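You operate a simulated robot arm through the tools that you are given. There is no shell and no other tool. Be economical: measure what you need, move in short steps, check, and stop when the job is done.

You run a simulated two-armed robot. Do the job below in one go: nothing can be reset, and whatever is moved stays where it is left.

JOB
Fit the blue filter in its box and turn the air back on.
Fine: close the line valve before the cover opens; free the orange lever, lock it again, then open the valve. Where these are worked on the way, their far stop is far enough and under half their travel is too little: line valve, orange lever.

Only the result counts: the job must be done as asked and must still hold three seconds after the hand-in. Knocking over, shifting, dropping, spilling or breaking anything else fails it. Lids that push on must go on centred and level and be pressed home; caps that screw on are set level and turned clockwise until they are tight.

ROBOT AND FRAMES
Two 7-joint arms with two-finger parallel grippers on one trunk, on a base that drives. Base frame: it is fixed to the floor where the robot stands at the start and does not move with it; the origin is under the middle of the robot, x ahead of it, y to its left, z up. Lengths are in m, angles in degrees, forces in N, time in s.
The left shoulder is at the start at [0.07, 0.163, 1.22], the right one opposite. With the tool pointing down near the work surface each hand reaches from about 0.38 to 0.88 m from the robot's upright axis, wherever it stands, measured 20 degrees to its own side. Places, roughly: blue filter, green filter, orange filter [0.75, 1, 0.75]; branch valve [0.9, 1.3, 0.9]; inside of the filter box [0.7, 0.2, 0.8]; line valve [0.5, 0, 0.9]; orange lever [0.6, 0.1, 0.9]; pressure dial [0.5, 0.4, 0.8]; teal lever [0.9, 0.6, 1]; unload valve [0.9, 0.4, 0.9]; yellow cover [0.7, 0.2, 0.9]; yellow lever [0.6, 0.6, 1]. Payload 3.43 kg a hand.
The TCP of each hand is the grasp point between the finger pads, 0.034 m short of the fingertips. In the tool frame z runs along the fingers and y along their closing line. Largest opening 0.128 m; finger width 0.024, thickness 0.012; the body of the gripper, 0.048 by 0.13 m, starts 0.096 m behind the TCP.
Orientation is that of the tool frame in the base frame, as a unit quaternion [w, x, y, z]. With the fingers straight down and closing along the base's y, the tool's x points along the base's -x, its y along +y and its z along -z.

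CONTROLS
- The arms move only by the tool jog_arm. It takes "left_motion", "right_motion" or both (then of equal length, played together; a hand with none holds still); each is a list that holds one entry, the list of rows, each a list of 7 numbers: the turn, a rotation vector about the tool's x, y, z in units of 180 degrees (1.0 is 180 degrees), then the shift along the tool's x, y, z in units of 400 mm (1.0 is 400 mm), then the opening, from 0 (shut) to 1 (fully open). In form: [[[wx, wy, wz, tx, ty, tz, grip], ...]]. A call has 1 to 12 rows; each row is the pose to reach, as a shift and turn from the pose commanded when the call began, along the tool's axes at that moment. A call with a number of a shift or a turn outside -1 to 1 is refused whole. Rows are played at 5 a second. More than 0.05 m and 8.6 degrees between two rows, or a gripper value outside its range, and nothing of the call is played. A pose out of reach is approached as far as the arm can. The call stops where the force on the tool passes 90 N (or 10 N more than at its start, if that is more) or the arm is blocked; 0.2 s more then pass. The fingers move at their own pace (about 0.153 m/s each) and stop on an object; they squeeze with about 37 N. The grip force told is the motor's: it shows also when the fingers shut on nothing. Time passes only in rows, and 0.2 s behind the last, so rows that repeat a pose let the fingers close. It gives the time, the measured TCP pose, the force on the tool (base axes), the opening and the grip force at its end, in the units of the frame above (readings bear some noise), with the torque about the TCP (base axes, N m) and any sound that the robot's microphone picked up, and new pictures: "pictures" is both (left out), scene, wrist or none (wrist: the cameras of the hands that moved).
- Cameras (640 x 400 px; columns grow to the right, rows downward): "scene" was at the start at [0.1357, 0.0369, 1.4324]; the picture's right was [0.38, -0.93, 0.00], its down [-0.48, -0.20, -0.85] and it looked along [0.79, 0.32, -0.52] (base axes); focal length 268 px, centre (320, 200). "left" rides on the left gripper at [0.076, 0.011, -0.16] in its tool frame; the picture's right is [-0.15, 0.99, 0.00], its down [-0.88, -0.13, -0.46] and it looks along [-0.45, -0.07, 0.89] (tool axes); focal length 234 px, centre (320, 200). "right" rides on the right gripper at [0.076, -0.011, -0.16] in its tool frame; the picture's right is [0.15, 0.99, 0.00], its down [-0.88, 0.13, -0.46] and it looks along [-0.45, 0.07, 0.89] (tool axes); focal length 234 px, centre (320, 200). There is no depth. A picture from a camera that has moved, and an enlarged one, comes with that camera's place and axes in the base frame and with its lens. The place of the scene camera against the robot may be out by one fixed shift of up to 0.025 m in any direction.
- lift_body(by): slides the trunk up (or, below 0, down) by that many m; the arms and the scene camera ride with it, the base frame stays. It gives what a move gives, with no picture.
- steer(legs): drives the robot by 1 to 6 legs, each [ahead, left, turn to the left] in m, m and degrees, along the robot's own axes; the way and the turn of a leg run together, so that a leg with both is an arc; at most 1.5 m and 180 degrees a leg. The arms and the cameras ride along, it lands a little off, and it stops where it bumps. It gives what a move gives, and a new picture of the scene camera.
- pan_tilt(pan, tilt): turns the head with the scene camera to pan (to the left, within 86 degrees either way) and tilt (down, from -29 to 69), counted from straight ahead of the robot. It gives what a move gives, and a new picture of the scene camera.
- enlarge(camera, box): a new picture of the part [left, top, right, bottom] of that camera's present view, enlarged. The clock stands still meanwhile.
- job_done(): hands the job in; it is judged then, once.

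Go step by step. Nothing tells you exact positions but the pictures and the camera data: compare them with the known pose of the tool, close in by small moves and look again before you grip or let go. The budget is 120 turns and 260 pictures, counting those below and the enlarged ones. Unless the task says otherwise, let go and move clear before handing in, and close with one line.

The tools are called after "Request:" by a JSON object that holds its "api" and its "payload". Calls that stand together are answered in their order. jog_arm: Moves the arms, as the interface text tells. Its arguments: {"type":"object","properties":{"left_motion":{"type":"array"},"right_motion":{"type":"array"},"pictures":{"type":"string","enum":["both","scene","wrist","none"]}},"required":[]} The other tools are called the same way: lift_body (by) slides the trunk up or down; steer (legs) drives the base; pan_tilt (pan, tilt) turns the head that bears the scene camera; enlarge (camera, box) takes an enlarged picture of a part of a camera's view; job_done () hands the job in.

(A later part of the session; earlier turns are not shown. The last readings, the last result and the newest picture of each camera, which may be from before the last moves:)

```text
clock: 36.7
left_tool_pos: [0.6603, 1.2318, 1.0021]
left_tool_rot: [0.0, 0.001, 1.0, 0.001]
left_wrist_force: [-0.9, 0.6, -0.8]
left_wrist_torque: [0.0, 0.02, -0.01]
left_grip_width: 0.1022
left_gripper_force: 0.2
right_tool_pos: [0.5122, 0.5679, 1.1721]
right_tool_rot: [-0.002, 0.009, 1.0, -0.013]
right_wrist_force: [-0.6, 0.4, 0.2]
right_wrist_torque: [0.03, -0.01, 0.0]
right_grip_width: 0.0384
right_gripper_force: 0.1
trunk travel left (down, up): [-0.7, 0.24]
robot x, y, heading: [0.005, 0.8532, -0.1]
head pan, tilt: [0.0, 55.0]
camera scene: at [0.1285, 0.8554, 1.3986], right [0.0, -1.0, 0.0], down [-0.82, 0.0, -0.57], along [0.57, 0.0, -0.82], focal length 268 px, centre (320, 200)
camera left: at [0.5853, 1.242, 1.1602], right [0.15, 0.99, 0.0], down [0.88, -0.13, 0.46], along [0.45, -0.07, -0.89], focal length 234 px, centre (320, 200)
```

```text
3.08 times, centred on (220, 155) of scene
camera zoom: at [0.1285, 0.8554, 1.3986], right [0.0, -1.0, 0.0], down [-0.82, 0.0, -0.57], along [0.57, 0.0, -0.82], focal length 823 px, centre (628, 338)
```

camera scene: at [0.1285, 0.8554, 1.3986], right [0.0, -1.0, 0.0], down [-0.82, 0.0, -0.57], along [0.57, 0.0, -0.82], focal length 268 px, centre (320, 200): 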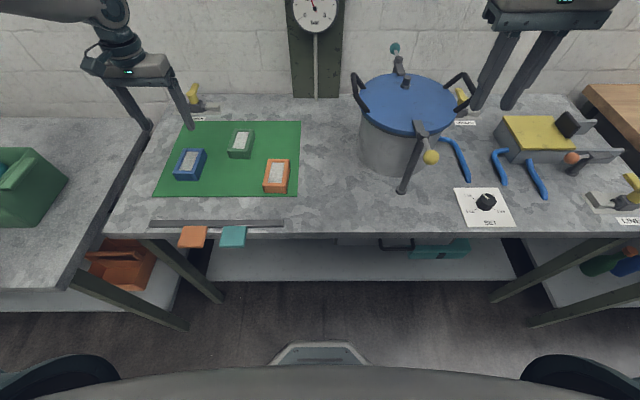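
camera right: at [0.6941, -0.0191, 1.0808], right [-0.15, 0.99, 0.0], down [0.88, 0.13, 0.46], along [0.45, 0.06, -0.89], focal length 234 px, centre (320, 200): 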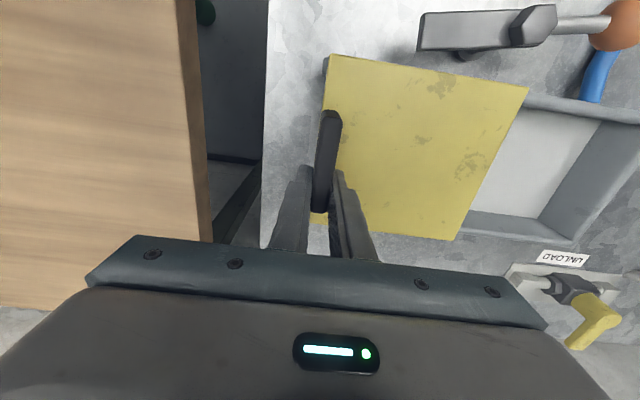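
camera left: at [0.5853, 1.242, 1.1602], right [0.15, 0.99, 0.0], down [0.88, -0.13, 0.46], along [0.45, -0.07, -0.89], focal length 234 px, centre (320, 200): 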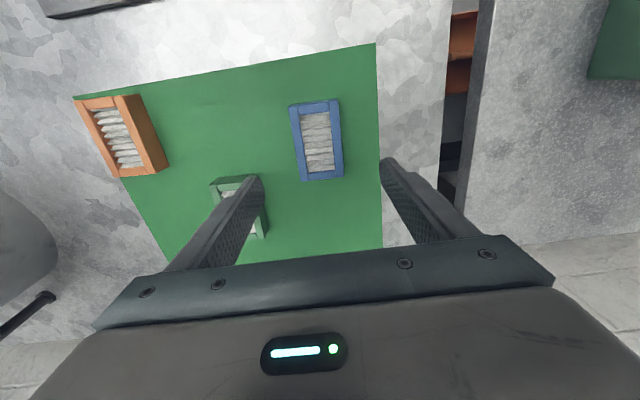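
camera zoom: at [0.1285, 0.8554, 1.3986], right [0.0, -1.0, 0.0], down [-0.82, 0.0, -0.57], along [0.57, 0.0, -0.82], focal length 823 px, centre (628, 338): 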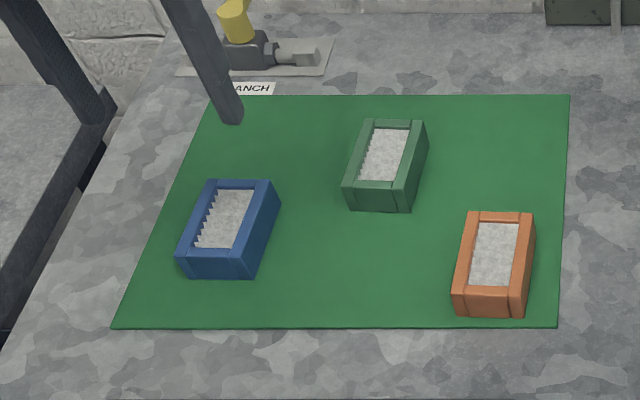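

Request:
{"api": "jog_arm", "payload": {"left_motion": [[[0, 0, 0, 0, -0.01, 0.1, 0.8], [0, 0, 0, 0, -0.01, 0.2, 0.8], [0, 0, 0, 0, -0.01, 0.3, 0.75], [0, 0, 0, 0, -0.01, 0.38, 0.7], [0, 0, 0, 0, -0.01, 0.38, 0.7]]]}}

Request:
{"api": "enlarge", "payload": {"camera": "left", "box": [220, 60, 420, 230]}}

Request:
{"api": "enlarge", "payload": {"camera": "scene", "box": [130, 90, 310, 220]}}

```text
clock: 37.9
left_tool_pos: [0.6428, 1.2322, 0.8614]
left_tool_rot: [0.001, 0.001, 1.0, 0.0]
left_wrist_force: [0.4, -0.7, -0.2]
left_wrist_torque: [-0.01, -0.01, 0.01]
left_grip_width: 0.0899
left_gripper_force: 0.0
left hand out of reach, approached as far as the arm can: row 4, 5
right_tool_pos: [0.5106, 0.5681, 1.1711]
right_tool_rot: [-0.002, 0.01, 1.0, -0.013]
right_wrist_force: [0.5, -0.8, -0.2]
right_wrist_torque: [-0.06, 0.0, 0.02]
right_grip_width: 0.0384
right_gripper_force: 0.1
trunk travel left (down, up): [-0.7, 0.24]
robot x, y, heading: [0.0047, 0.8511, 0.1]
head pan, tilt: [0.0, 55.0]
camera scene: at [0.1284, 0.8555, 1.3986], right [0.0, -1.0, 0.0], down [-0.82, 0.0, -0.57], along [0.57, 0.0, -0.82], focal length 268 px, centre (320, 200)
camera left: at [0.5683, 1.2429, 1.0197], right [0.15, 0.99, 0.0], down [0.88, -0.13, 0.46], along [0.45, -0.07, -0.89], focal length 234 px, centre (320, 200)
```

scene: 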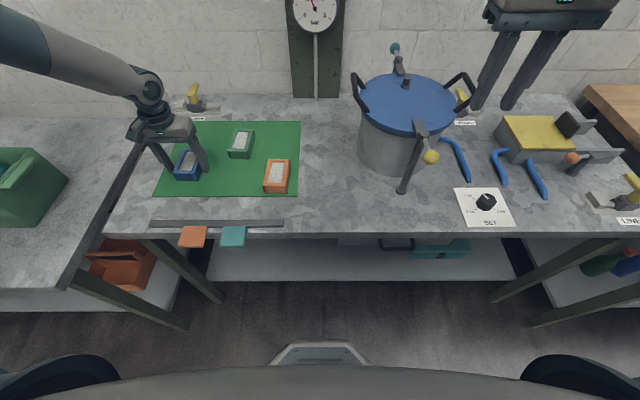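
left: 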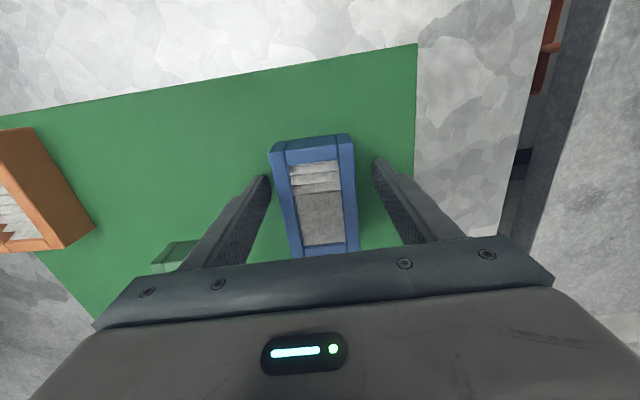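

```text
2.35 times, centred on (320, 145) of left
camera zoom: at [0.5683, 1.2429, 1.0197], right [0.15, 0.99, 0.0], down [0.88, -0.13, 0.46], along [0.45, -0.07, -0.89], focal length 551 px, centre (320, 329)
```

zoom: 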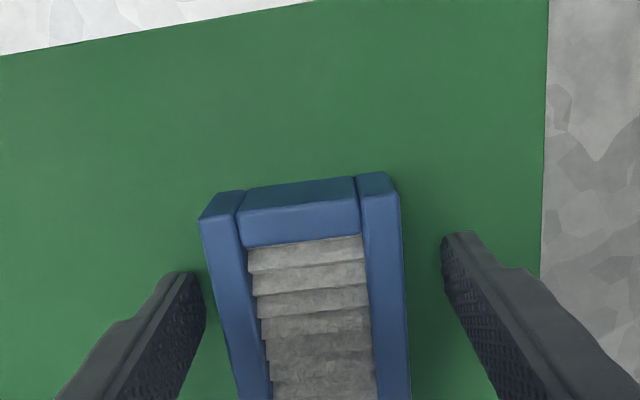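

```text
3.08 times, centred on (220, 155) of scene
camera zoom: at [0.1284, 0.8555, 1.3986], right [0.0, -1.0, 0.0], down [-0.82, 0.0, -0.57], along [0.57, 0.0, -0.82], focal length 823 px, centre (628, 338)
```

zoom: 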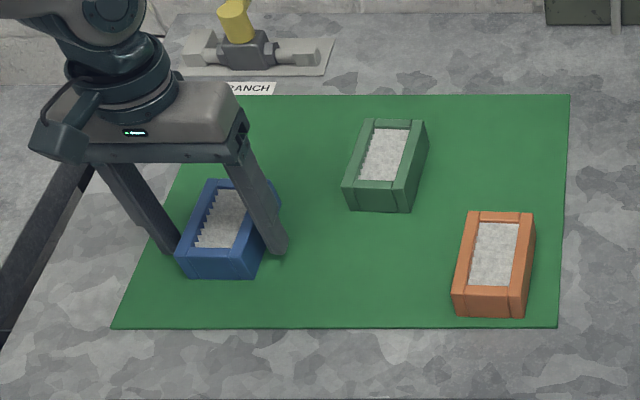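

The left arm runs short of reach here; I'll raise the hand a bit and drive 0.1 m further left.

Request:
{"api": "jog_arm", "payload": {"left_motion": [[[0, 0, 0, 0, 0, -0.1, 0.7], [0, 0, 0, 0, 0, -0.22, 0.7]]], "pictures": "none"}}

```text
clock: 38.5
left_tool_pos: [0.6454, 1.2329, 0.9506]
left_tool_rot: [0.001, 0.001, 1.0, 0.0]
left_wrist_force: [0.4, -1.0, -1.0]
left_wrist_torque: [0.02, 0.0, 0.0]
left_grip_width: 0.0896
left_gripper_force: 0.1
right_tool_pos: [0.5101, 0.567, 1.1727]
right_tool_rot: [-0.001, 0.009, 1.0, -0.013]
right_wrist_force: [-0.7, 0.1, 0.4]
right_wrist_torque: [-0.01, -0.06, 0.02]
right_grip_width: 0.0381
right_gripper_force: 0.0
trunk travel left (down, up): [-0.7, 0.24]
robot x, y, heading: [0.0015, 0.8526, -0.3]
head pan, tilt: [0.0, 55.0]
```

Request:
{"api": "steer", "payload": {"legs": [[0.0, 0.1, 0]]}}

```text
clock: 39.6
left_tool_pos: [0.6478, 1.3338, 0.9501]
left_tool_rot: [0.001, 0.002, 1.0, 0.001]
left_wrist_force: [0.1, -0.6, 0.1]
left_wrist_torque: [0.05, 0.03, 0.01]
left_grip_width: 0.0894
left_gripper_force: 0.1
right_tool_pos: [0.5107, 0.6691, 1.1709]
right_tool_rot: [-0.002, 0.011, 1.0, -0.013]
right_wrist_force: [-0.2, -0.9, -0.1]
right_wrist_torque: [0.03, 0.01, -0.02]
right_grip_width: 0.0383
right_gripper_force: 0.2
trunk travel left (down, up): [-0.7, 0.24]
robot x, y, heading: [0.0075, 0.9549, 0.0]
head pan, tilt: [0.0, 55.0]
camera scene: at [0.1285, 0.9569, 1.3986], right [0.0, -1.0, 0.0], down [-0.82, 0.0, -0.57], along [0.57, 0.0, -0.82], focal length 268 px, centre (320, 200)
```

scene: 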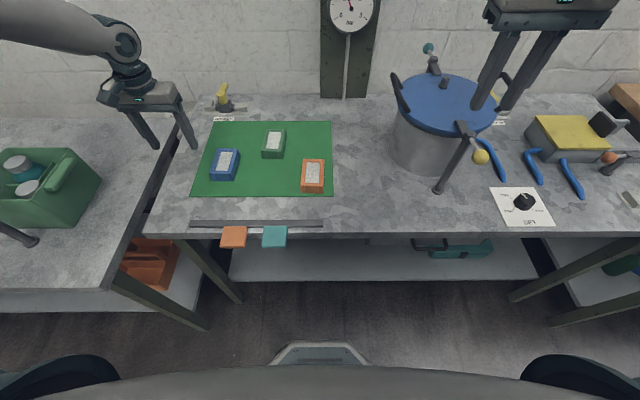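

Request:
{"api": "jog_arm", "payload": {"left_motion": [[[0, 0, 0, -0.02, -0.1, 0, 0.7], [0, 0, 0, -0.035, -0.2, 0, 0.7], [0, 0, 0, -0.035, -0.264, 0, 0.7], [0, 0, 0, -0.035, -0.264, 0.1, 0.7], [0, 0, 0, -0.035, -0.264, 0.2, 0.7], [0, 0, 0, -0.035, -0.264, 0.25, 0.7], [0, 0, 0, -0.035, -0.264, 0.25, 0.7]]]}}

Request:
{"api": "enlarge", "payload": {"camera": "scene", "box": [170, 90, 350, 220]}}

```text
clock: 41.2
left_tool_pos: [0.6286, 1.2508, 0.8919]
left_tool_rot: [0.004, 0.002, 1.0, -0.001]
left_wrist_force: [6.0, -1.6, 19.6]
left_wrist_torque: [-1.0, -0.16, 0.24]
left_grip_width: 0.0903
left_gripper_force: 1.2
left hand out of reach, approached as far as the arm can: row 4, 5, 6, 7
right_tool_pos: [0.5096, 0.6691, 1.1727]
right_tool_rot: [-0.002, 0.011, 1.0, -0.012]
right_wrist_force: [-0.4, 0.3, -0.6]
right_wrist_torque: [0.01, 0.0, 0.0]
right_grip_width: 0.0384
right_gripper_force: 0.1
trunk travel left (down, up): [-0.7, 0.24]
robot x, y, heading: [0.0044, 0.9571, -0.3]
head pan, tilt: [0.0, 55.0]
camera scene: at [0.1274, 0.9561, 1.399], right [0.0, -1.0, 0.0], down [-0.82, 0.0, -0.57], along [0.57, 0.0, -0.82], focal length 268 px, centre (320, 200)
camera left: at [0.5509, 1.2621, 1.0486], right [0.15, 0.99, 0.0], down [0.88, -0.13, 0.46], along [0.46, -0.07, -0.89], focal length 234 px, centre (320, 200)
```

scene: 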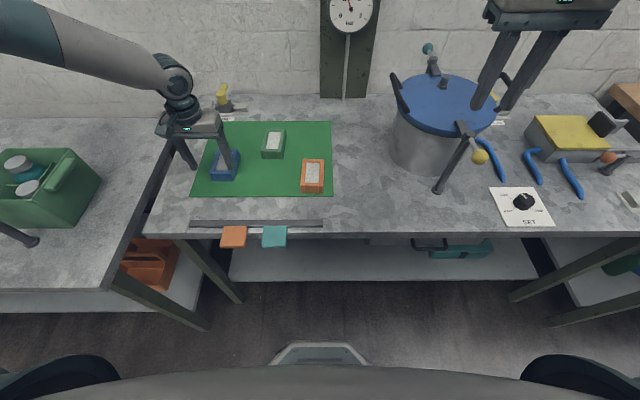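
left: 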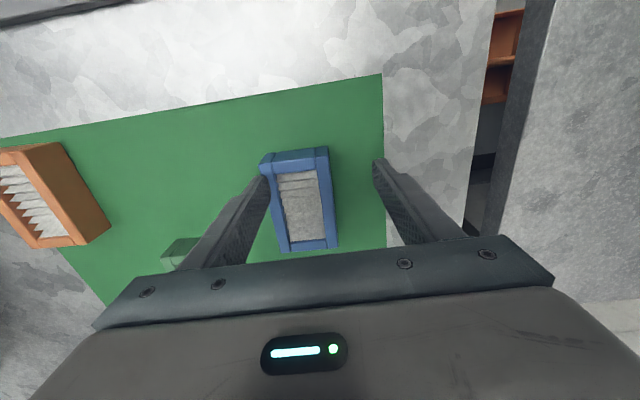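

```text
3.08 times, centred on (260, 155) of scene
camera zoom: at [0.1274, 0.9561, 1.399], right [0.0, -1.0, 0.0], down [-0.82, 0.0, -0.57], along [0.57, 0.0, -0.82], focal length 823 px, centre (505, 338)
```

zoom: 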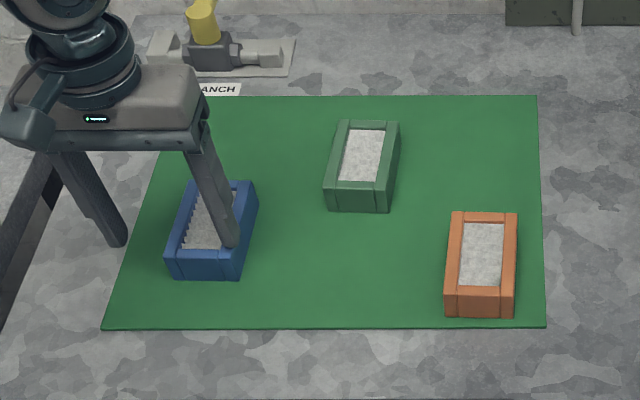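

The left hand drifted onto the filter's edge; I'll lift it, raise the right hand too, and then lower the trunk to improve reach.

Request:
{"api": "jog_arm", "payload": {"left_motion": [[[0, 0, 0, 0, 0, -0.1, 0.7], [0, 0, 0, 0, 0, -0.2, 0.7], [0, 0, 0, 0, 0, -0.3, 0.7], [0, 0, 0, 0, 0, -0.4, 0.7], [0, 0, 0, 0, 0, -0.5, 0.7]]], "right_motion": [[[0, 0, 0, 0, 0, -0.1, 0.3], [0, 0, 0, 0, 0, -0.2, 0.3], [0, 0, 0, 0, 0, -0.3, 0.3], [0, 0, 0, 0, 0, -0.4, 0.3], [0, 0, 0, 0, 0, -0.4, 0.3]]], "pictures": "scene"}}

Request:
{"api": "enlarge", "payload": {"camera": "left", "box": [160, 20, 480, 260]}}

```text
clock: 42.4
left_tool_pos: [0.6303, 1.2504, 1.0882]
left_tool_rot: [0.001, 0.002, 1.0, 0.001]
left_wrist_force: [0.4, 0.7, -0.3]
left_wrist_torque: [0.01, -0.03, 0.0]
left_grip_width: 0.0893
left_gripper_force: 0.1
right_tool_pos: [0.51, 0.6733, 1.3319]
right_tool_rot: [-0.002, 0.012, 1.0, -0.012]
right_wrist_force: [-0.3, -0.3, 0.0]
right_wrist_torque: [-0.01, 0.03, 0.03]
right_grip_width: 0.0384
right_gripper_force: 0.0
trunk travel left (down, up): [-0.7, 0.24]
robot x, y, heading: [0.0029, 0.9576, -0.3]
head pan, tilt: [0.0, 55.0]
camera scene: at [0.1281, 0.9561, 1.3985], right [0.0, -1.0, 0.0], down [-0.82, 0.0, -0.57], along [0.57, 0.0, -0.82], focal length 268 px, centre (320, 200)
```

scene: 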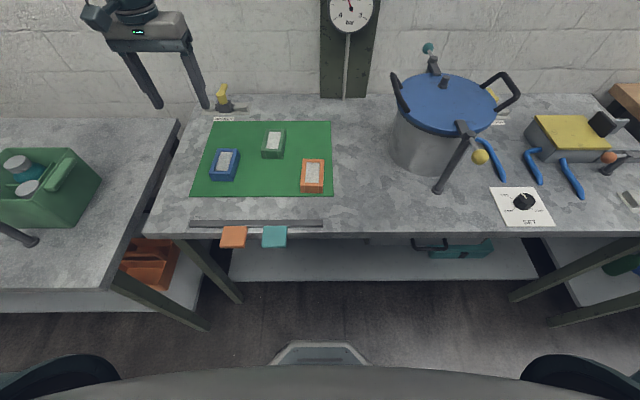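

```text
1.67 times, centred on (320, 140) of left
camera zoom: at [0.5528, 1.262, 1.2469], right [0.15, 0.99, 0.0], down [0.88, -0.13, 0.46], along [0.45, -0.07, -0.89], focal length 390 px, centre (320, 300)
```

zoom: 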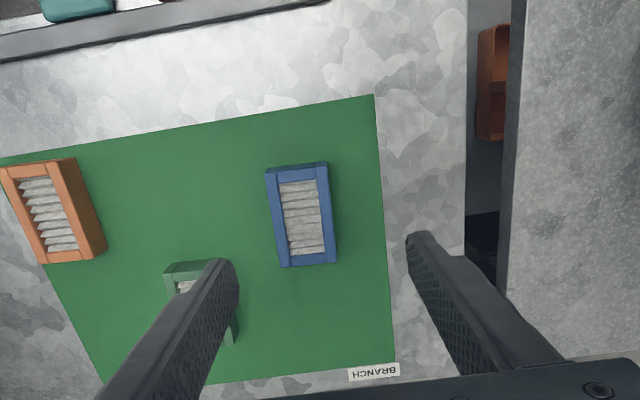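

Request:
{"api": "lift_body", "payload": {"by": -0.13}}

```text
clock: 44.0
left_tool_pos: [0.628, 1.2505, 0.9575]
left_tool_rot: [0.001, 0.002, 1.0, 0.0]
left_wrist_force: [-0.4, -0.5, 0.4]
left_wrist_torque: [0.04, 0.01, 0.02]
left_grip_width: 0.0896
left_gripper_force: 0.1
right_tool_pos: [0.5102, 0.6743, 1.2015]
right_tool_rot: [-0.001, 0.01, 1.0, -0.013]
right_wrist_force: [0.8, -0.2, -0.2]
right_wrist_torque: [-0.02, 0.0, -0.01]
right_grip_width: 0.0383
right_gripper_force: 0.0
trunk travel left (down, up): [-0.57, 0.37]
robot x, y, heading: [0.0048, 0.9558, 0.2]
head pan, tilt: [0.0, 55.0]
```

Request:
{"api": "jog_arm", "payload": {"left_motion": [[[0, 0, 0, -0.085, -0.056, 0, 0.7], [0, 0, 0, -0.085, -0.056, 0.08, 0.7], [0, 0, 0, -0.085, -0.056, 0.12, 0.7], [0, 0, 0, -0.085, -0.056, 0.12, 0.7]]]}}

Request:
{"api": "enlarge", "payload": {"camera": "left", "box": [220, 60, 420, 230]}}

```text
clock: 45.0
left_tool_pos: [0.665, 1.2325, 0.9076]
left_tool_rot: [0.0, 0.001, 1.0, 0.002]
left_wrist_force: [0.2, -0.1, 1.1]
left_wrist_torque: [0.03, 0.02, 0.01]
left_grip_width: 0.0898
left_gripper_force: 0.0
right_tool_pos: [0.5105, 0.6746, 1.2006]
right_tool_rot: [-0.003, 0.012, 1.0, -0.013]
right_wrist_force: [0.0, 0.2, -0.9]
right_wrist_torque: [-0.01, 0.02, 0.01]
right_grip_width: 0.0386
right_gripper_force: 0.0
trunk travel left (down, up): [-0.57, 0.37]
robot x, y, heading: [0.0053, 0.9553, -0.1]
head pan, tilt: [0.0, 55.0]
camera scene: at [0.1286, 0.9575, 1.2685], right [0.0, -1.0, 0.0], down [-0.82, 0.0, -0.57], along [0.57, 0.0, -0.82], focal length 268 px, centre (320, 200)
camera left: at [0.5883, 1.2421, 1.067], right [0.15, 0.99, 0.0], down [0.88, -0.13, 0.46], along [0.45, -0.07, -0.89], focal length 234 px, centre (320, 200)
```

scene: 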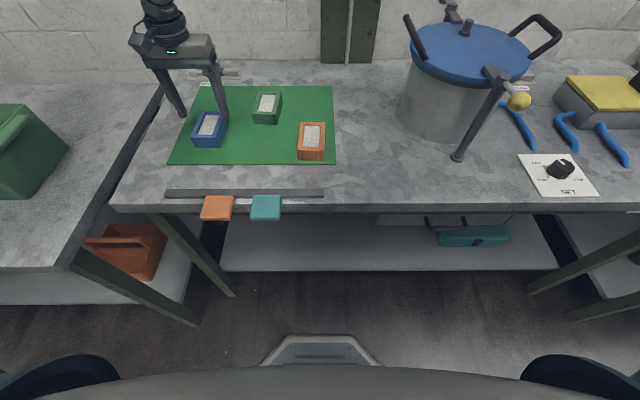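
left: 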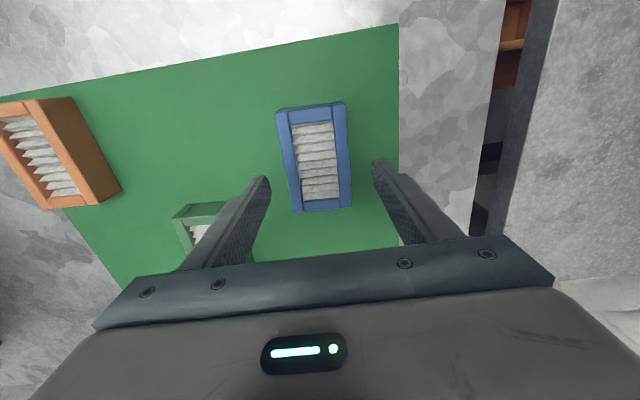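

```text
2.35 times, centred on (320, 145) of left
camera zoom: at [0.5883, 1.2421, 1.067], right [0.15, 0.99, 0.0], down [0.88, -0.13, 0.46], along [0.45, -0.07, -0.89], focal length 551 px, centre (320, 329)
```

zoom: 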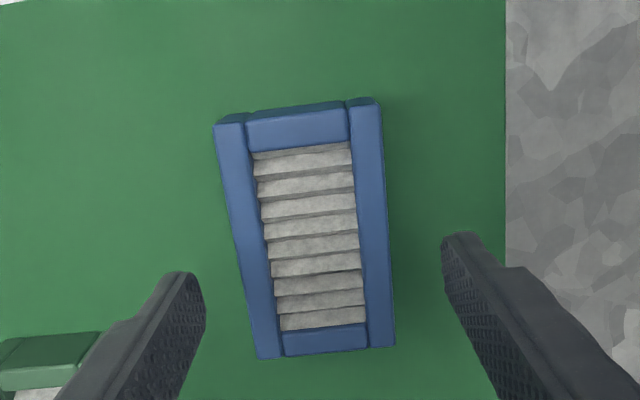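

Request:
{"api": "jog_arm", "payload": {"left_motion": [[[0, 0, 0, 0.01, -0.012, 0.07, 0.7], [0, 0, 0, 0.01, -0.012, 0.14, 0.7], [0, 0, 0, 0.01, -0.012, 0.14, 0.4], [0, 0, 0, 0.01, -0.012, 0.14, 0.2], [0, 0, 0, 0.01, -0.012, 0.14, 0.2], [0, 0, 0, 0.01, -0.012, 0.14, 0.2]]]}}

Request:
{"api": "enlarge", "payload": {"camera": "scene", "box": [150, 60, 350, 200]}}

```text
clock: 46.4
left_tool_pos: [0.6606, 1.224, 0.8582]
left_tool_rot: [0.004, 0.001, 1.0, 0.0]
left_wrist_force: [12.2, 5.8, 31.5]
left_wrist_torque: [-0.32, 0.02, 0.13]
left_grip_width: 0.0604
left_gripper_force: 36.8
right_tool_pos: [0.5087, 0.6727, 1.2019]
right_tool_rot: [-0.001, 0.011, 1.0, -0.013]
right_wrist_force: [-0.1, 0.5, 0.3]
right_wrist_torque: [-0.01, -0.01, 0.0]
right_grip_width: 0.0379
right_gripper_force: 0.0
trunk travel left (down, up): [-0.57, 0.37]
robot x, y, heading: [0.0024, 0.9517, -0.2]
head pan, tilt: [0.0, 55.0]
camera scene: at [0.1267, 0.9569, 1.269], right [0.0, -1.0, 0.0], down [-0.82, 0.0, -0.57], along [0.57, 0.0, -0.82], focal length 268 px, centre (320, 200)
camera left: at [0.5834, 1.2357, 1.0156], right [0.15, 0.99, 0.0], down [0.88, -0.13, 0.46], along [0.46, -0.07, -0.89], focal length 234 px, centre (320, 200)
```

scene: 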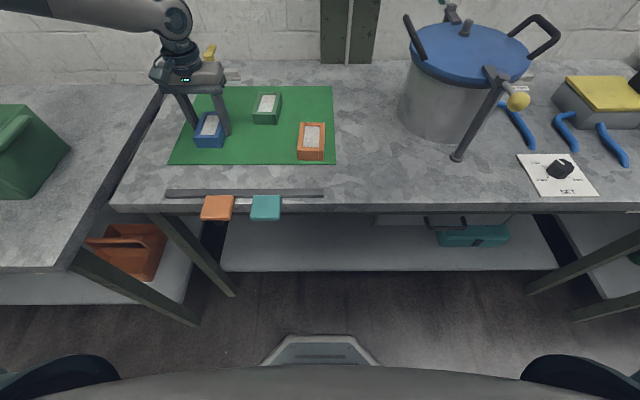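
left: 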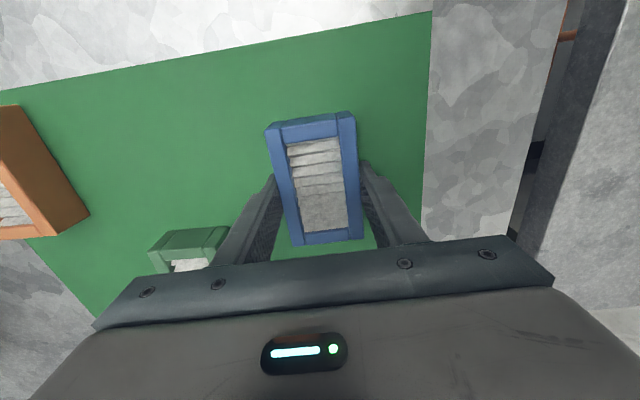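

```text
2.86 times, centred on (250, 130) of scene
camera zoom: at [0.1267, 0.9569, 1.269], right [0.0, -1.0, 0.0], down [-0.82, 0.0, -0.57], along [0.57, 0.0, -0.82], focal length 764 px, centre (520, 400)
```

zoom: 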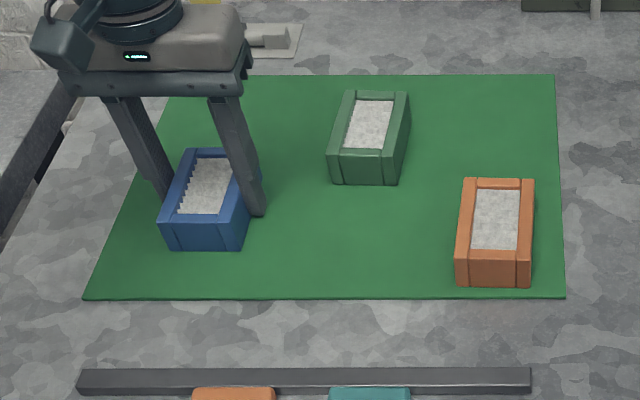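

Filter gripped at its sides. Lifting it straight up.

Request:
{"api": "jog_arm", "payload": {"left_motion": [[[0, 0, 0, 0, 0, -0.05, 0.2], [0, 0, 0, 0, 0, -0.15, 0.2], [0, 0, 0, 0, 0, -0.25, 0.2], [0, 0, 0, 0, 0, -0.35, 0.2], [0, 0, 0, 0, 0, -0.45, 0.2], [0, 0, 0, 0, 0, -0.55, 0.2], [0, 0, 0, 0.05, 0, -0.6, 0.2]]]}}

```text
clock: 48.0
left_tool_pos: [0.6393, 1.2244, 1.095]
left_tool_rot: [0.002, 0.002, 1.0, 0.001]
left_wrist_force: [-0.1, -1.3, -0.4]
left_wrist_torque: [-0.02, -0.02, 0.03]
left_grip_width: 0.0607
left_gripper_force: 36.9
right_tool_pos: [0.5077, 0.674, 1.2014]
right_tool_rot: [-0.001, 0.011, 1.0, -0.013]
right_wrist_force: [-0.1, -0.5, 0.8]
right_wrist_torque: [0.05, -0.09, 0.0]
right_grip_width: 0.0386
right_gripper_force: 0.0
trunk travel left (down, up): [-0.57, 0.37]
robot x, y, heading: [0.0016, 0.9561, -0.0]
head pan, tilt: [0.0, 55.0]
camera scene: at [0.1266, 0.9571, 1.2687], right [0.0, -1.0, 0.0], down [-0.82, 0.0, -0.57], along [0.57, 0.0, -0.82], focal length 268 px, centre (320, 200)
camera left: at [0.5627, 1.2365, 1.2532], right [0.15, 0.99, 0.0], down [0.88, -0.13, 0.46], along [0.45, -0.07, -0.89], focal length 234 px, centre (320, 200)
```

scene: 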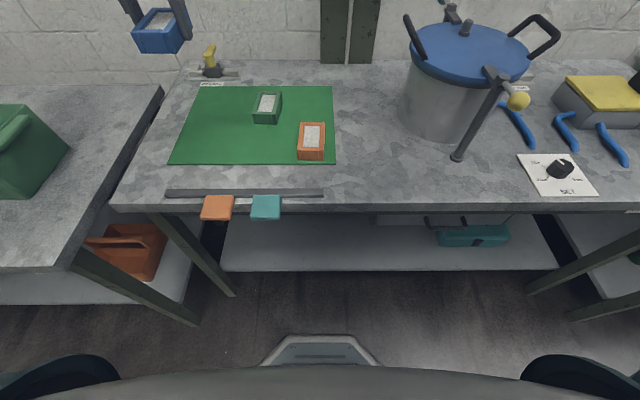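
left: 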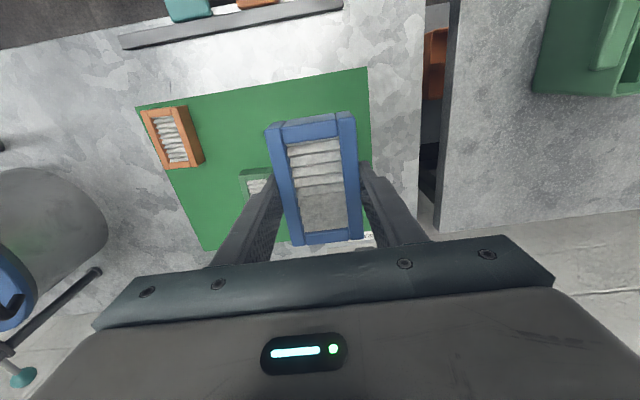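

Request:
{"api": "lift_body", "payload": {"by": 0.15}}

Request:
{"api": "jog_arm", "payload": {"left_motion": [[[0, 0, 0, 0.1, 0, 0, 0.2], [0, 0, 0, 0.2, 0, 0, 0.2], [0, 0, 0, 0.3, 0, 0, 0.2]]], "pictures": "none"}}

```text
clock: 49.8
left_tool_pos: [0.6418, 1.2258, 1.2437]
left_tool_rot: [0.001, 0.002, 1.0, -0.001]
left_wrist_force: [0.8, -0.5, 0.4]
left_wrist_torque: [-0.01, -0.01, 0.01]
left_grip_width: 0.061
left_gripper_force: 37.3
right_tool_pos: [0.5106, 0.6733, 1.3515]
right_tool_rot: [-0.003, 0.011, 1.0, -0.013]
right_wrist_force: [0.3, 0.1, 0.4]
right_wrist_torque: [-0.02, -0.02, -0.02]
right_grip_width: 0.0384
right_gripper_force: 0.0
trunk travel left (down, up): [-0.72, 0.22]
robot x, y, heading: [-0.0002, 0.9585, -0.2]
head pan, tilt: [0.0, 55.0]
```

```text
clock: 50.6
left_tool_pos: [0.5208, 1.2241, 1.2426]
left_tool_rot: [0.003, 0.003, 1.0, -0.001]
left_wrist_force: [0.1, 0.4, -0.5]
left_wrist_torque: [0.01, -0.01, -0.01]
left_grip_width: 0.0607
left_gripper_force: 37.1
right_tool_pos: [0.5089, 0.6734, 1.3513]
right_tool_rot: [-0.001, 0.012, 1.0, -0.012]
right_wrist_force: [-0.5, 1.0, 0.0]
right_wrist_torque: [-0.02, -0.05, -0.02]
right_grip_width: 0.0383
right_gripper_force: 0.1
trunk travel left (down, up): [-0.72, 0.22]
robot x, y, heading: [0.0041, 0.958, -0.1]
head pan, tilt: [0.0, 55.0]
```

Request:
{"api": "steer", "payload": {"legs": [[0, -0.75, 0]]}}

```text
clock: 54.7
left_tool_pos: [0.5168, 0.4521, 1.2418]
left_tool_rot: [0.001, 0.01, 1.0, 0.0]
left_wrist_force: [1.4, -1.0, -0.3]
left_wrist_torque: [0.01, -0.02, -0.03]
left_grip_width: 0.0607
left_gripper_force: 36.9
right_tool_pos: [0.4961, -0.0987, 1.3513]
right_tool_rot: [-0.003, 0.019, 1.0, -0.013]
right_wrist_force: [0.1, -0.1, -0.1]
right_wrist_torque: [-0.01, 0.01, 0.01]
right_grip_width: 0.0381
right_gripper_force: 0.0
trunk travel left (down, up): [-0.72, 0.22]
robot x, y, heading: [-0.0056, 0.1884, -1.3]
head pan, tilt: [0.0, 55.0]
camera scene: at [0.1202, 0.1908, 1.4185], right [-0.02, -1.0, 0.0], down [-0.82, 0.02, -0.57], along [0.57, -0.01, -0.82], focal length 268 px, centre (320, 200)
```

scene: 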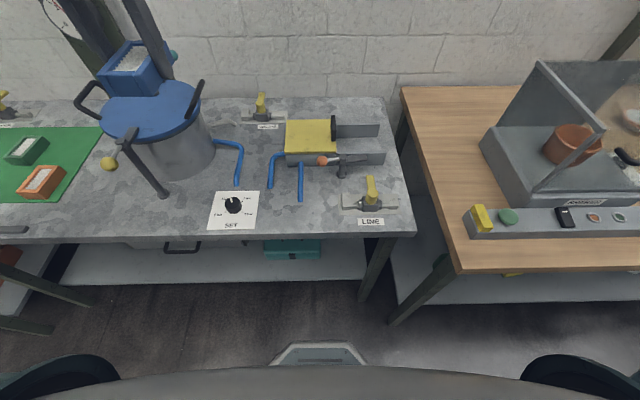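

Request:
{"api": "lift_body", "payload": {"by": -0.1}}

Request:
{"api": "jog_arm", "payload": {"right_motion": [[[-0.004, 0, -0.006, -0.07, 0.06, 0, 0.45], [-0.008, 0, -0.012, -0.14, 0.12, 0.0, 0.45], [-0.008, 0, -0.012, -0.21, 0.18, 0.02, 0.45], [-0.008, 0, -0.012, -0.28, 0.24, 0.05, 0.45], [-0.008, 0, -0.012, -0.36, 0.3, 0.08, 0.45], [-0.008, 0, -0.012, -0.44, 0.36, 0.11, 0.45], [-0.008, 0, -0.012, -0.52, 0.42, 0.14, 0.45], [-0.008, 0, -0.012, -0.6, 0.48, 0.16, 0.45], [-0.008, 0, -0.012, -0.66, 0.54, 0.22, 0.45], [-0.008, 0, -0.012, -0.67, 0.57, 0.32, 0.45]]]}}

Request:
{"api": "enlarge", "payload": {"camera": "right", "box": [200, 60, 440, 240]}}

```text
clock: 56.0
left_tool_pos: [0.5172, 0.4509, 1.1417]
left_tool_rot: [0.002, 0.009, 1.0, 0.0]
left_wrist_force: [-0.5, 0.0, 0.3]
left_wrist_torque: [-0.01, 0.0, -0.01]
left_grip_width: 0.0608
left_gripper_force: 36.8
right_tool_pos: [0.497, -0.1003, 1.2508]
right_tool_rot: [-0.002, 0.019, 1.0, -0.013]
right_wrist_force: [0.8, 0.7, -0.4]
right_wrist_torque: [0.03, -0.02, 0.01]
right_grip_width: 0.0384
right_gripper_force: 0.0
trunk travel left (down, up): [-0.62, 0.32]
robot x, y, heading: [-0.0052, 0.1881, -0.9]
head pan, tilt: [0.0, 55.0]
```

```text
clock: 58.2
left_tool_pos: [0.5186, 0.45, 1.1419]
left_tool_rot: [-0.001, 0.01, 1.0, 0.001]
left_wrist_force: [-0.4, -0.6, -0.1]
left_wrist_torque: [0.02, 0.04, 0.01]
left_grip_width: 0.0607
left_gripper_force: 37.1
right_tool_pos: [0.7769, 0.1193, 1.1159]
right_tool_rot: [-0.003, 0.0, 1.0, 0.0]
right_wrist_force: [0.3, -0.1, -0.1]
right_wrist_torque: [0.08, 0.03, 0.02]
right_grip_width: 0.0576
right_gripper_force: 0.0
right hand out of reach, approached as far as the arm can: row 10
trunk travel left (down, up): [-0.62, 0.32]
robot x, y, heading: [-0.0066, 0.1924, -0.9]
head pan, tilt: [0.0, 55.0]
camera scene: at [0.1217, 0.1891, 1.3184], right [-0.02, -1.0, 0.0], down [-0.82, 0.02, -0.57], along [0.57, -0.01, -0.82], focal length 268 px, centre (320, 200)
camera right: at [0.7016, 0.1087, 1.2757], right [-0.15, 0.99, 0.0], down [0.88, 0.13, 0.45], along [0.44, 0.07, -0.89], focal length 234 px, centre (320, 200)
```

scene: 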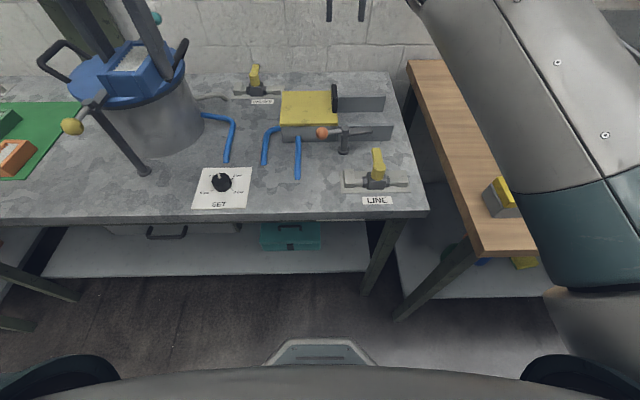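
right: 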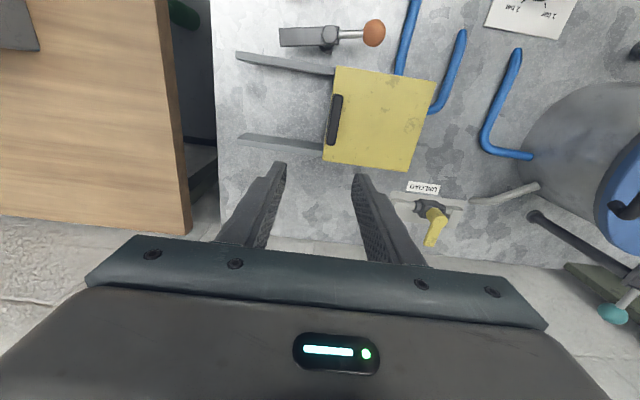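

```text
2.22 times, centred on (320, 150) of right
camera zoom: at [0.7016, 0.1087, 1.2757], right [-0.15, 0.99, 0.0], down [0.88, 0.13, 0.45], along [0.44, 0.07, -0.89], focal length 520 px, centre (320, 311)
```

zoom: 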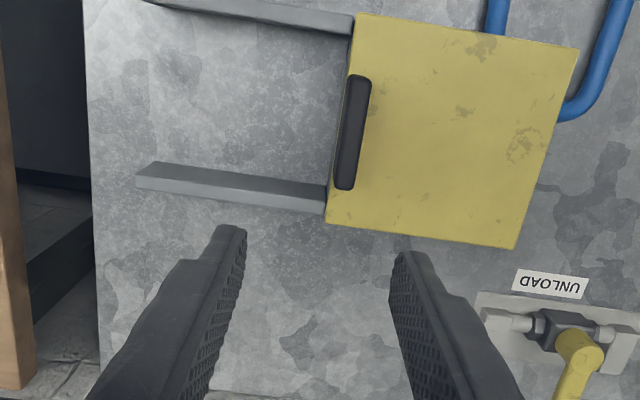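

Request:
{"api": "steer", "payload": {"legs": [[0, 0.07, 1.0]]}}

```text
clock: 59.2
left_tool_pos: [0.515, 0.5257, 1.1424]
left_tool_rot: [0.001, 0.002, 1.0, 0.0]
left_wrist_force: [-0.5, -0.2, -0.5]
left_wrist_torque: [0.03, -0.01, 0.01]
left_grip_width: 0.0608
left_gripper_force: 36.8
right_tool_pos: [0.7757, 0.1998, 1.1191]
right_tool_rot: [-0.003, -0.009, 1.0, -0.001]
right_wrist_force: [-0.4, -0.5, -0.9]
right_wrist_torque: [0.0, 0.02, 0.0]
right_grip_width: 0.0574
right_gripper_force: 0.0
trunk travel left (down, up): [-0.62, 0.32]
robot x, y, heading: [-0.0024, 0.2564, -0.1]
head pan, tilt: [0.0, 55.0]
camera scene: at [0.1211, 0.2592, 1.3186], right [0.0, -1.0, 0.0], down [-0.82, 0.0, -0.57], along [0.57, 0.0, -0.82], focal length 268 px, centre (320, 200)
```

scene: 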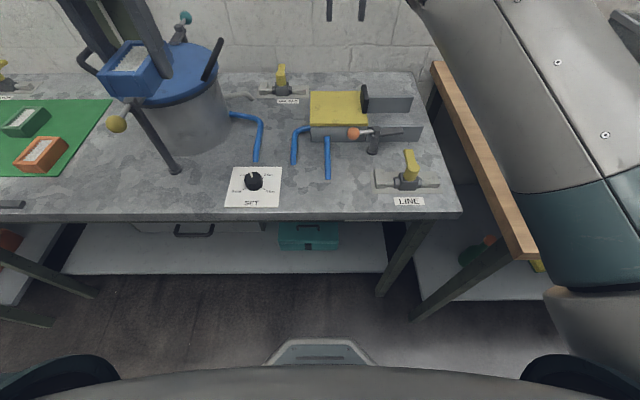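

Request:
{"api": "jog_arm", "payload": {"right_motion": [[[0, 0, 0.006, 0.02, -0.08, 0.06, 0.45], [0, 0, 0.006, 0.047, -0.152, 0.12, 0.45], [0, 0, 0.006, 0.047, -0.152, 0.22, 0.45], [0, 0, 0.006, 0.047, -0.152, 0.32, 0.45], [0, 0, 0.006, 0.047, -0.152, 0.4, 0.45], [0, 0, 0.006, 0.047, -0.152, 0.4, 0.45]]]}}

Request:
{"api": "enlarge", "payload": {"camera": "right", "box": [220, 60, 420, 230]}}

```text
clock: 60.6
left_tool_pos: [0.513, 0.527, 1.1424]
left_tool_rot: [0.001, 0.003, 1.0, -0.001]
left_wrist_force: [-0.7, -0.9, 0.2]
left_wrist_torque: [0.03, -0.02, 0.0]
left_grip_width: 0.0606
left_gripper_force: 37.4
right_tool_pos: [0.8144, 0.1528, 0.977]
right_tool_rot: [-0.004, 0.001, 1.0, -0.001]
right_wrist_force: [0.2, -0.3, 0.4]
right_wrist_torque: [0.01, 0.0, -0.02]
right_grip_width: 0.0576
right_gripper_force: 0.0
right hand out of reach, approached as far as the arm can: row 1, 2, 3, 4, 5, 6
trunk travel left (down, up): [-0.62, 0.32]
robot x, y, heading: [-0.0016, 0.2553, -0.2]
head pan, tilt: [0.0, 55.0]
camera scene: at [0.1204, 0.2599, 1.3187], right [0.0, -1.0, 0.0], down [-0.82, 0.0, -0.57], along [0.57, 0.0, -0.82], focal length 268 px, centre (320, 200)
camera right: at [0.7391, 0.1435, 1.1364], right [-0.14, 0.99, 0.0], down [0.88, 0.13, 0.45], along [0.44, 0.06, -0.89], focal length 234 px, centre (320, 200)
```

scene: 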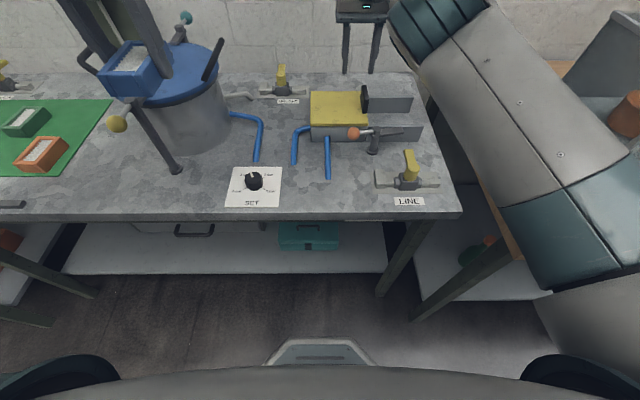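
right: 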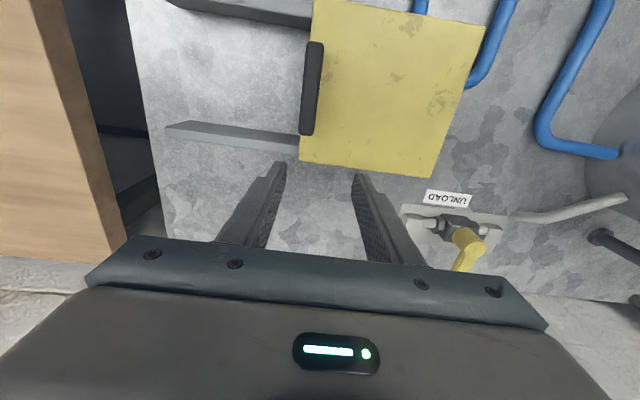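

```text
2.35 times, centred on (320, 145) of right
camera zoom: at [0.7391, 0.1435, 1.1364], right [-0.14, 0.99, 0.0], down [0.88, 0.13, 0.45], along [0.44, 0.06, -0.89], focal length 551 px, centre (320, 329)
```

zoom: 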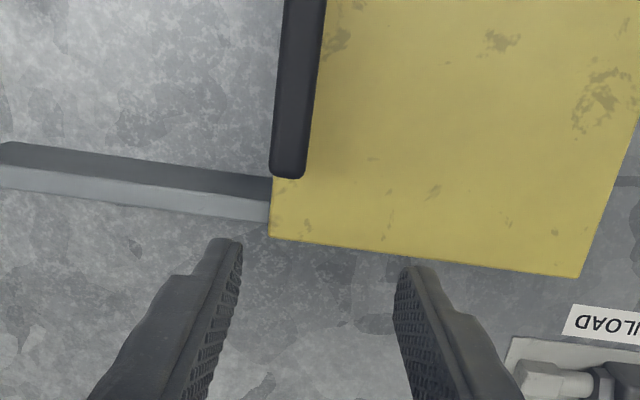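

The right arm got into an awkward configuration; I'll restore trunk height and retract the hand along the earlier good path.

Request:
{"api": "lift_body", "payload": {"by": 0.08}}

Request:
{"api": "jog_arm", "payload": {"right_motion": [[[0, 0, 0, 0.03, 0, -0.1, 0.45], [0, 0, 0, 0.1, -0.01, -0.16, 0.45], [0, 0, 0, 0.2, -0.03, -0.18, 0.45], [0, 0, 0, 0.3, -0.07, -0.2, 0.45], [0, 0, 0, 0.4, -0.11, -0.2, 0.45], [0, 0, 0, 0.5, -0.15, -0.2, 0.45], [0, 0, 0, 0.6, -0.2, -0.2, 0.45], [0, 0, 0, 0.65, -0.28, -0.2, 0.45]]], "pictures": "scene"}}

```text
clock: 61.8
left_tool_pos: [0.5142, 0.5266, 1.2208]
left_tool_rot: [0.001, 0.002, 1.0, 0.001]
left_wrist_force: [0.1, 0.0, 0.5]
left_wrist_torque: [0.01, -0.02, 0.01]
left_grip_width: 0.0607
left_gripper_force: 37.3
right_tool_pos: [0.8137, 0.1539, 1.0565]
right_tool_rot: [-0.004, 0.002, 1.0, -0.001]
right_wrist_force: [-0.1, 0.5, -0.3]
right_wrist_torque: [0.02, -0.03, 0.03]
right_grip_width: 0.0576
right_gripper_force: 0.1
trunk travel left (down, up): [-0.7, 0.24]
robot x, y, heading: [-0.0054, 0.2538, -0.2]
head pan, tilt: [0.0, 55.0]
```

```text
clock: 63.6
left_tool_pos: [0.515, 0.5239, 1.2213]
left_tool_rot: [0.001, 0.002, 1.0, 0.002]
left_wrist_force: [-0.9, 0.0, 0.2]
left_wrist_torque: [0.06, -0.02, 0.02]
left_grip_width: 0.0607
left_gripper_force: 36.8
right_tool_pos: [0.7992, 0.0817, 1.1876]
right_tool_rot: [-0.005, 0.002, 1.0, 0.0]
right_wrist_force: [0.9, 0.5, -0.1]
right_wrist_torque: [0.06, 0.01, 0.0]
right_grip_width: 0.0577
right_gripper_force: 0.3
right hand out of reach, approached as far as the arm can: row 1, 2, 3, 4, 5, 6, 7, 8
trunk travel left (down, up): [-0.7, 0.24]
robot x, y, heading: [-0.0087, 0.2568, -0.2]
head pan, tilt: [0.0, 55.0]
camera scene: at [0.1215, 0.2574, 1.3985], right [0.0, -1.0, 0.0], down [-0.82, 0.0, -0.57], along [0.57, 0.0, -0.82], focal length 268 px, centre (320, 200)
```

scene: 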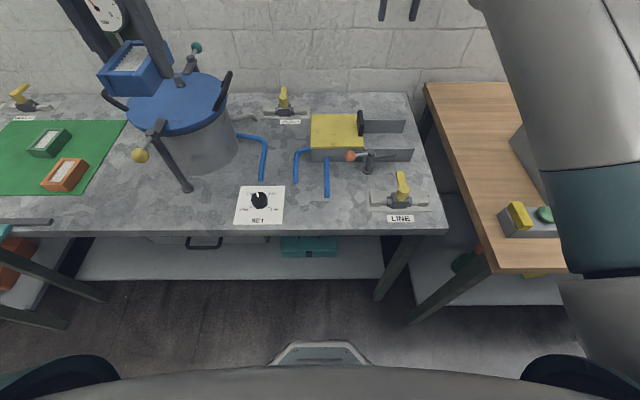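

Request:
{"api": "jog_arm", "payload": {"right_motion": [[[0, 0, 0, 0, -0.05, -0.1, 0.45], [0, 0, 0, 0, -0.1, -0.2, 0.45], [0, 0, 0, 0, -0.18, -0.28, 0.45], [0, 0, 0, 0, -0.26, -0.36, 0.45], [0, 0, 0, 0, -0.32, -0.44, 0.45], [0, 0, 0, 0, -0.32, -0.5, 0.45], [0, 0, 0, 0, -0.32, -0.5, 0.45]]], "pictures": "none"}}

```text
clock: 65.2
left_tool_pos: [0.5158, 0.5256, 1.2213]
left_tool_rot: [0.001, 0.003, 1.0, 0.0]
left_wrist_force: [0.2, -0.4, -0.2]
left_wrist_torque: [0.02, 0.01, 0.0]
left_grip_width: 0.0606
left_gripper_force: 37.2
right_tool_pos: [0.7445, -0.0297, 1.3418]
right_tool_rot: [-0.004, 0.002, 1.0, 0.0]
right_wrist_force: [0.2, 0.4, -0.8]
right_wrist_torque: [0.04, -0.01, 0.01]
right_grip_width: 0.0575
right_gripper_force: 0.1
right hand out of reach, approached as far as the arm can: row 1, 2, 3, 4, 5, 6, 7
trunk travel left (down, up): [-0.7, 0.24]
robot x, y, heading: [-0.0044, 0.2585, -0.2]
head pan, tilt: [0.0, 55.0]
```

Request:
{"api": "jog_arm", "payload": {"right_motion": [[[0, 0, 0, 0, -0.1, 0, 0.45], [0, 0, 0, 0, -0.2, 0, 0.45], [0, 0, 0, 0, -0.3, 0, 0.45], [0, 0, 0, 0, -0.3, 0, 0.45], [0, 0, 0, 0, -0.3, 0, 0.45], [0, 0, 0, 0, -0.3, 0, 0.45]]], "pictures": "scene"}}

```text
clock: 66.6
left_tool_pos: [0.5129, 0.5249, 1.2226]
left_tool_rot: [0.001, 0.003, 1.0, 0.001]
left_wrist_force: [-0.1, -0.1, -0.2]
left_wrist_torque: [0.01, -0.01, 0.03]
left_grip_width: 0.0605
left_gripper_force: 37.6
right_tool_pos: [0.7293, -0.1379, 1.3331]
right_tool_rot: [-0.004, 0.001, 1.0, -0.001]
right_wrist_force: [-0.4, -0.3, -0.2]
right_wrist_torque: [0.01, 0.01, -0.01]
right_grip_width: 0.0578
right_gripper_force: 0.2
right hand out of reach, approached as far as the arm can: row 1, 2, 3, 4, 5, 6
trunk travel left (down, up): [-0.7, 0.24]
robot x, y, heading: [-0.0042, 0.2616, -0.1]
head pan, tilt: [0.0, 55.0]
camera scene: at [0.1206, 0.2591, 1.3986], right [0.0, -1.0, 0.0], down [-0.82, 0.0, -0.57], along [0.57, 0.0, -0.82], focal length 268 px, centre (320, 200)
```

scene: 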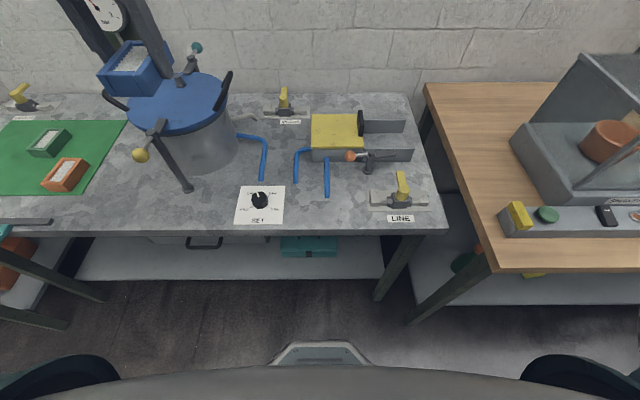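

Request:
{"api": "pan_tilt", "payload": {"pan": -40, "tilt": 10}}

```text
clock: 67.7
left_tool_pos: [0.5132, 0.5265, 1.2214]
left_tool_rot: [0.001, 0.002, 1.0, 0.0]
left_wrist_force: [0.4, 0.7, 0.0]
left_wrist_torque: [-0.04, -0.03, -0.04]
left_grip_width: 0.0608
left_gripper_force: 37.4
right_tool_pos: [0.7291, -0.1377, 1.3336]
right_tool_rot: [-0.005, 0.001, 1.0, 0.0]
right_wrist_force: [0.0, 0.5, 0.0]
right_wrist_torque: [-0.03, -0.02, 0.01]
right_grip_width: 0.0578
right_gripper_force: 0.0
trunk travel left (down, up): [-0.7, 0.24]
robot x, y, heading: [-0.0063, 0.2536, -0.1]
head pan, tilt: [-40.0, 10.0]
camera scene: at [0.12, 0.1999, 1.4668], right [-0.65, -0.76, 0.0], down [-0.13, 0.11, -0.98], along [0.75, -0.64, -0.17], focal length 268 px, centre (320, 200)
```

scene: 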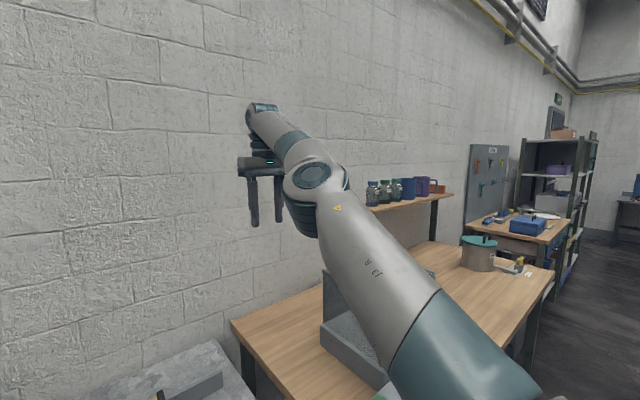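

Request:
{"api": "jog_arm", "payload": {"right_motion": [[[0, 0, 0, -0.1, 0, 0, 0.45], [0, 0, 0, -0.2, 0, 0, 0.45], [0, 0, 0, -0.3, 0, 0.0, 0.45], [0, 0, 0, -0.4, 0.0, 0, 0.45], [0, 0, 0, -0.45, 0.1, 0, 0.45], [0, 0, 0, -0.45, 0.2, 0, 0.45], [0, 0, 0, -0.45, 0.2, 0, 0.45]]], "pictures": "scene"}}

```text
clock: 69.3
left_tool_pos: [0.5149, 0.5268, 1.2215]
left_tool_rot: [0.001, 0.003, 1.0, 0.0]
left_wrist_force: [-0.8, -0.1, 0.0]
left_wrist_torque: [-0.03, 0.0, -0.02]
left_grip_width: 0.0605
left_gripper_force: 36.9
right_tool_pos: [0.7659, -0.061, 1.2838]
right_tool_rot: [-0.004, 0.002, 1.0, -0.001]
right_wrist_force: [-0.1, 0.0, -0.2]
right_wrist_torque: [0.0, -0.01, -0.01]
right_grip_width: 0.0576
right_gripper_force: 0.1
right hand out of reach, approached as far as the arm can: row 1, 2, 3, 4, 5, 6, 7
trunk travel left (down, up): [-0.7, 0.24]
robot x, y, heading: [-0.0034, 0.2578, -0.1]
head pan, tilt: [-40.0, 10.0]
camera scene: at [0.1205, 0.2002, 1.4669], right [-0.65, -0.76, 0.0], down [-0.13, 0.11, -0.98], along [0.75, -0.64, -0.17], focal length 268 px, centre (320, 200)
```

scene: 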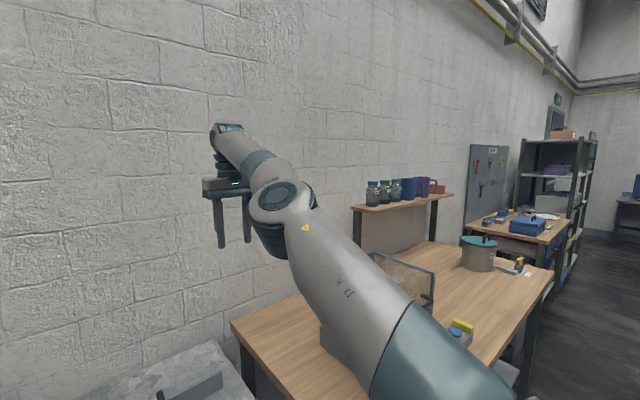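

Request:
{"api": "jog_arm", "payload": {"right_motion": [[[0, 0, 0, 0, 0.09, -0.05, 0.45], [0, 0, 0, 0, 0.18, -0.1, 0.45], [0, 0, 0, 0, 0.27, -0.15, 0.45], [0, 0, 0, 0, 0.36, -0.2, 0.45], [0, 0, 0, 0, 0.45, -0.25, 0.45], [0, 0, 0, 0, 0.54, -0.3, 0.45], [0, 0, 0, 0, 0.63, -0.35, 0.45], [0, 0, 0, 0, 0.7, -0.4, 0.45], [0, 0, 0, 0, 0.7, -0.4, 0.45]]], "pictures": "scene"}}

```text
clock: 71.3
left_tool_pos: [0.5147, 0.5264, 1.2217]
left_tool_rot: [-0.001, 0.002, 1.0, 0.001]
left_wrist_force: [0.8, -0.6, -0.5]
left_wrist_torque: [0.01, 0.04, 0.0]
left_grip_width: 0.0604
left_gripper_force: 37.1
right_tool_pos: [0.6913, 0.194, 1.3895]
right_tool_rot: [-0.003, 0.002, 1.0, -0.001]
right_wrist_force: [0.9, 0.4, -0.4]
right_wrist_torque: [0.02, 0.04, 0.03]
right_grip_width: 0.0575
right_gripper_force: 0.0
right hand out of reach, approached as far as the arm can: row 1, 2, 3, 4, 5, 6, 7, 8, 9
trunk travel left (down, up): [-0.7, 0.24]
robot x, y, heading: [-0.0017, 0.2576, -0.3]
head pan, tilt: [-40.0, 10.0]
camera scene: at [0.1216, 0.2002, 1.4667], right [-0.65, -0.76, 0.0], down [-0.13, 0.11, -0.98], along [0.75, -0.64, -0.17], focal length 268 px, centre (320, 200)
```

scene: 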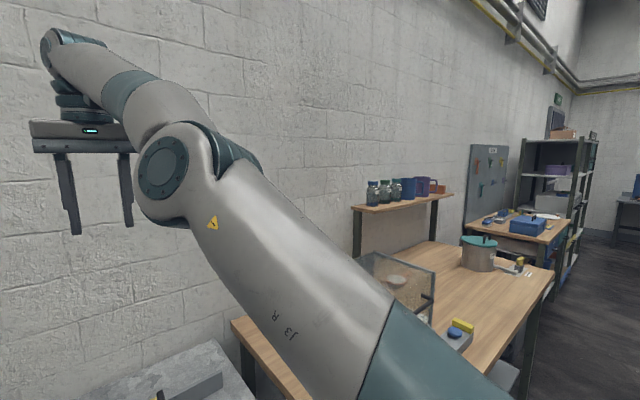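

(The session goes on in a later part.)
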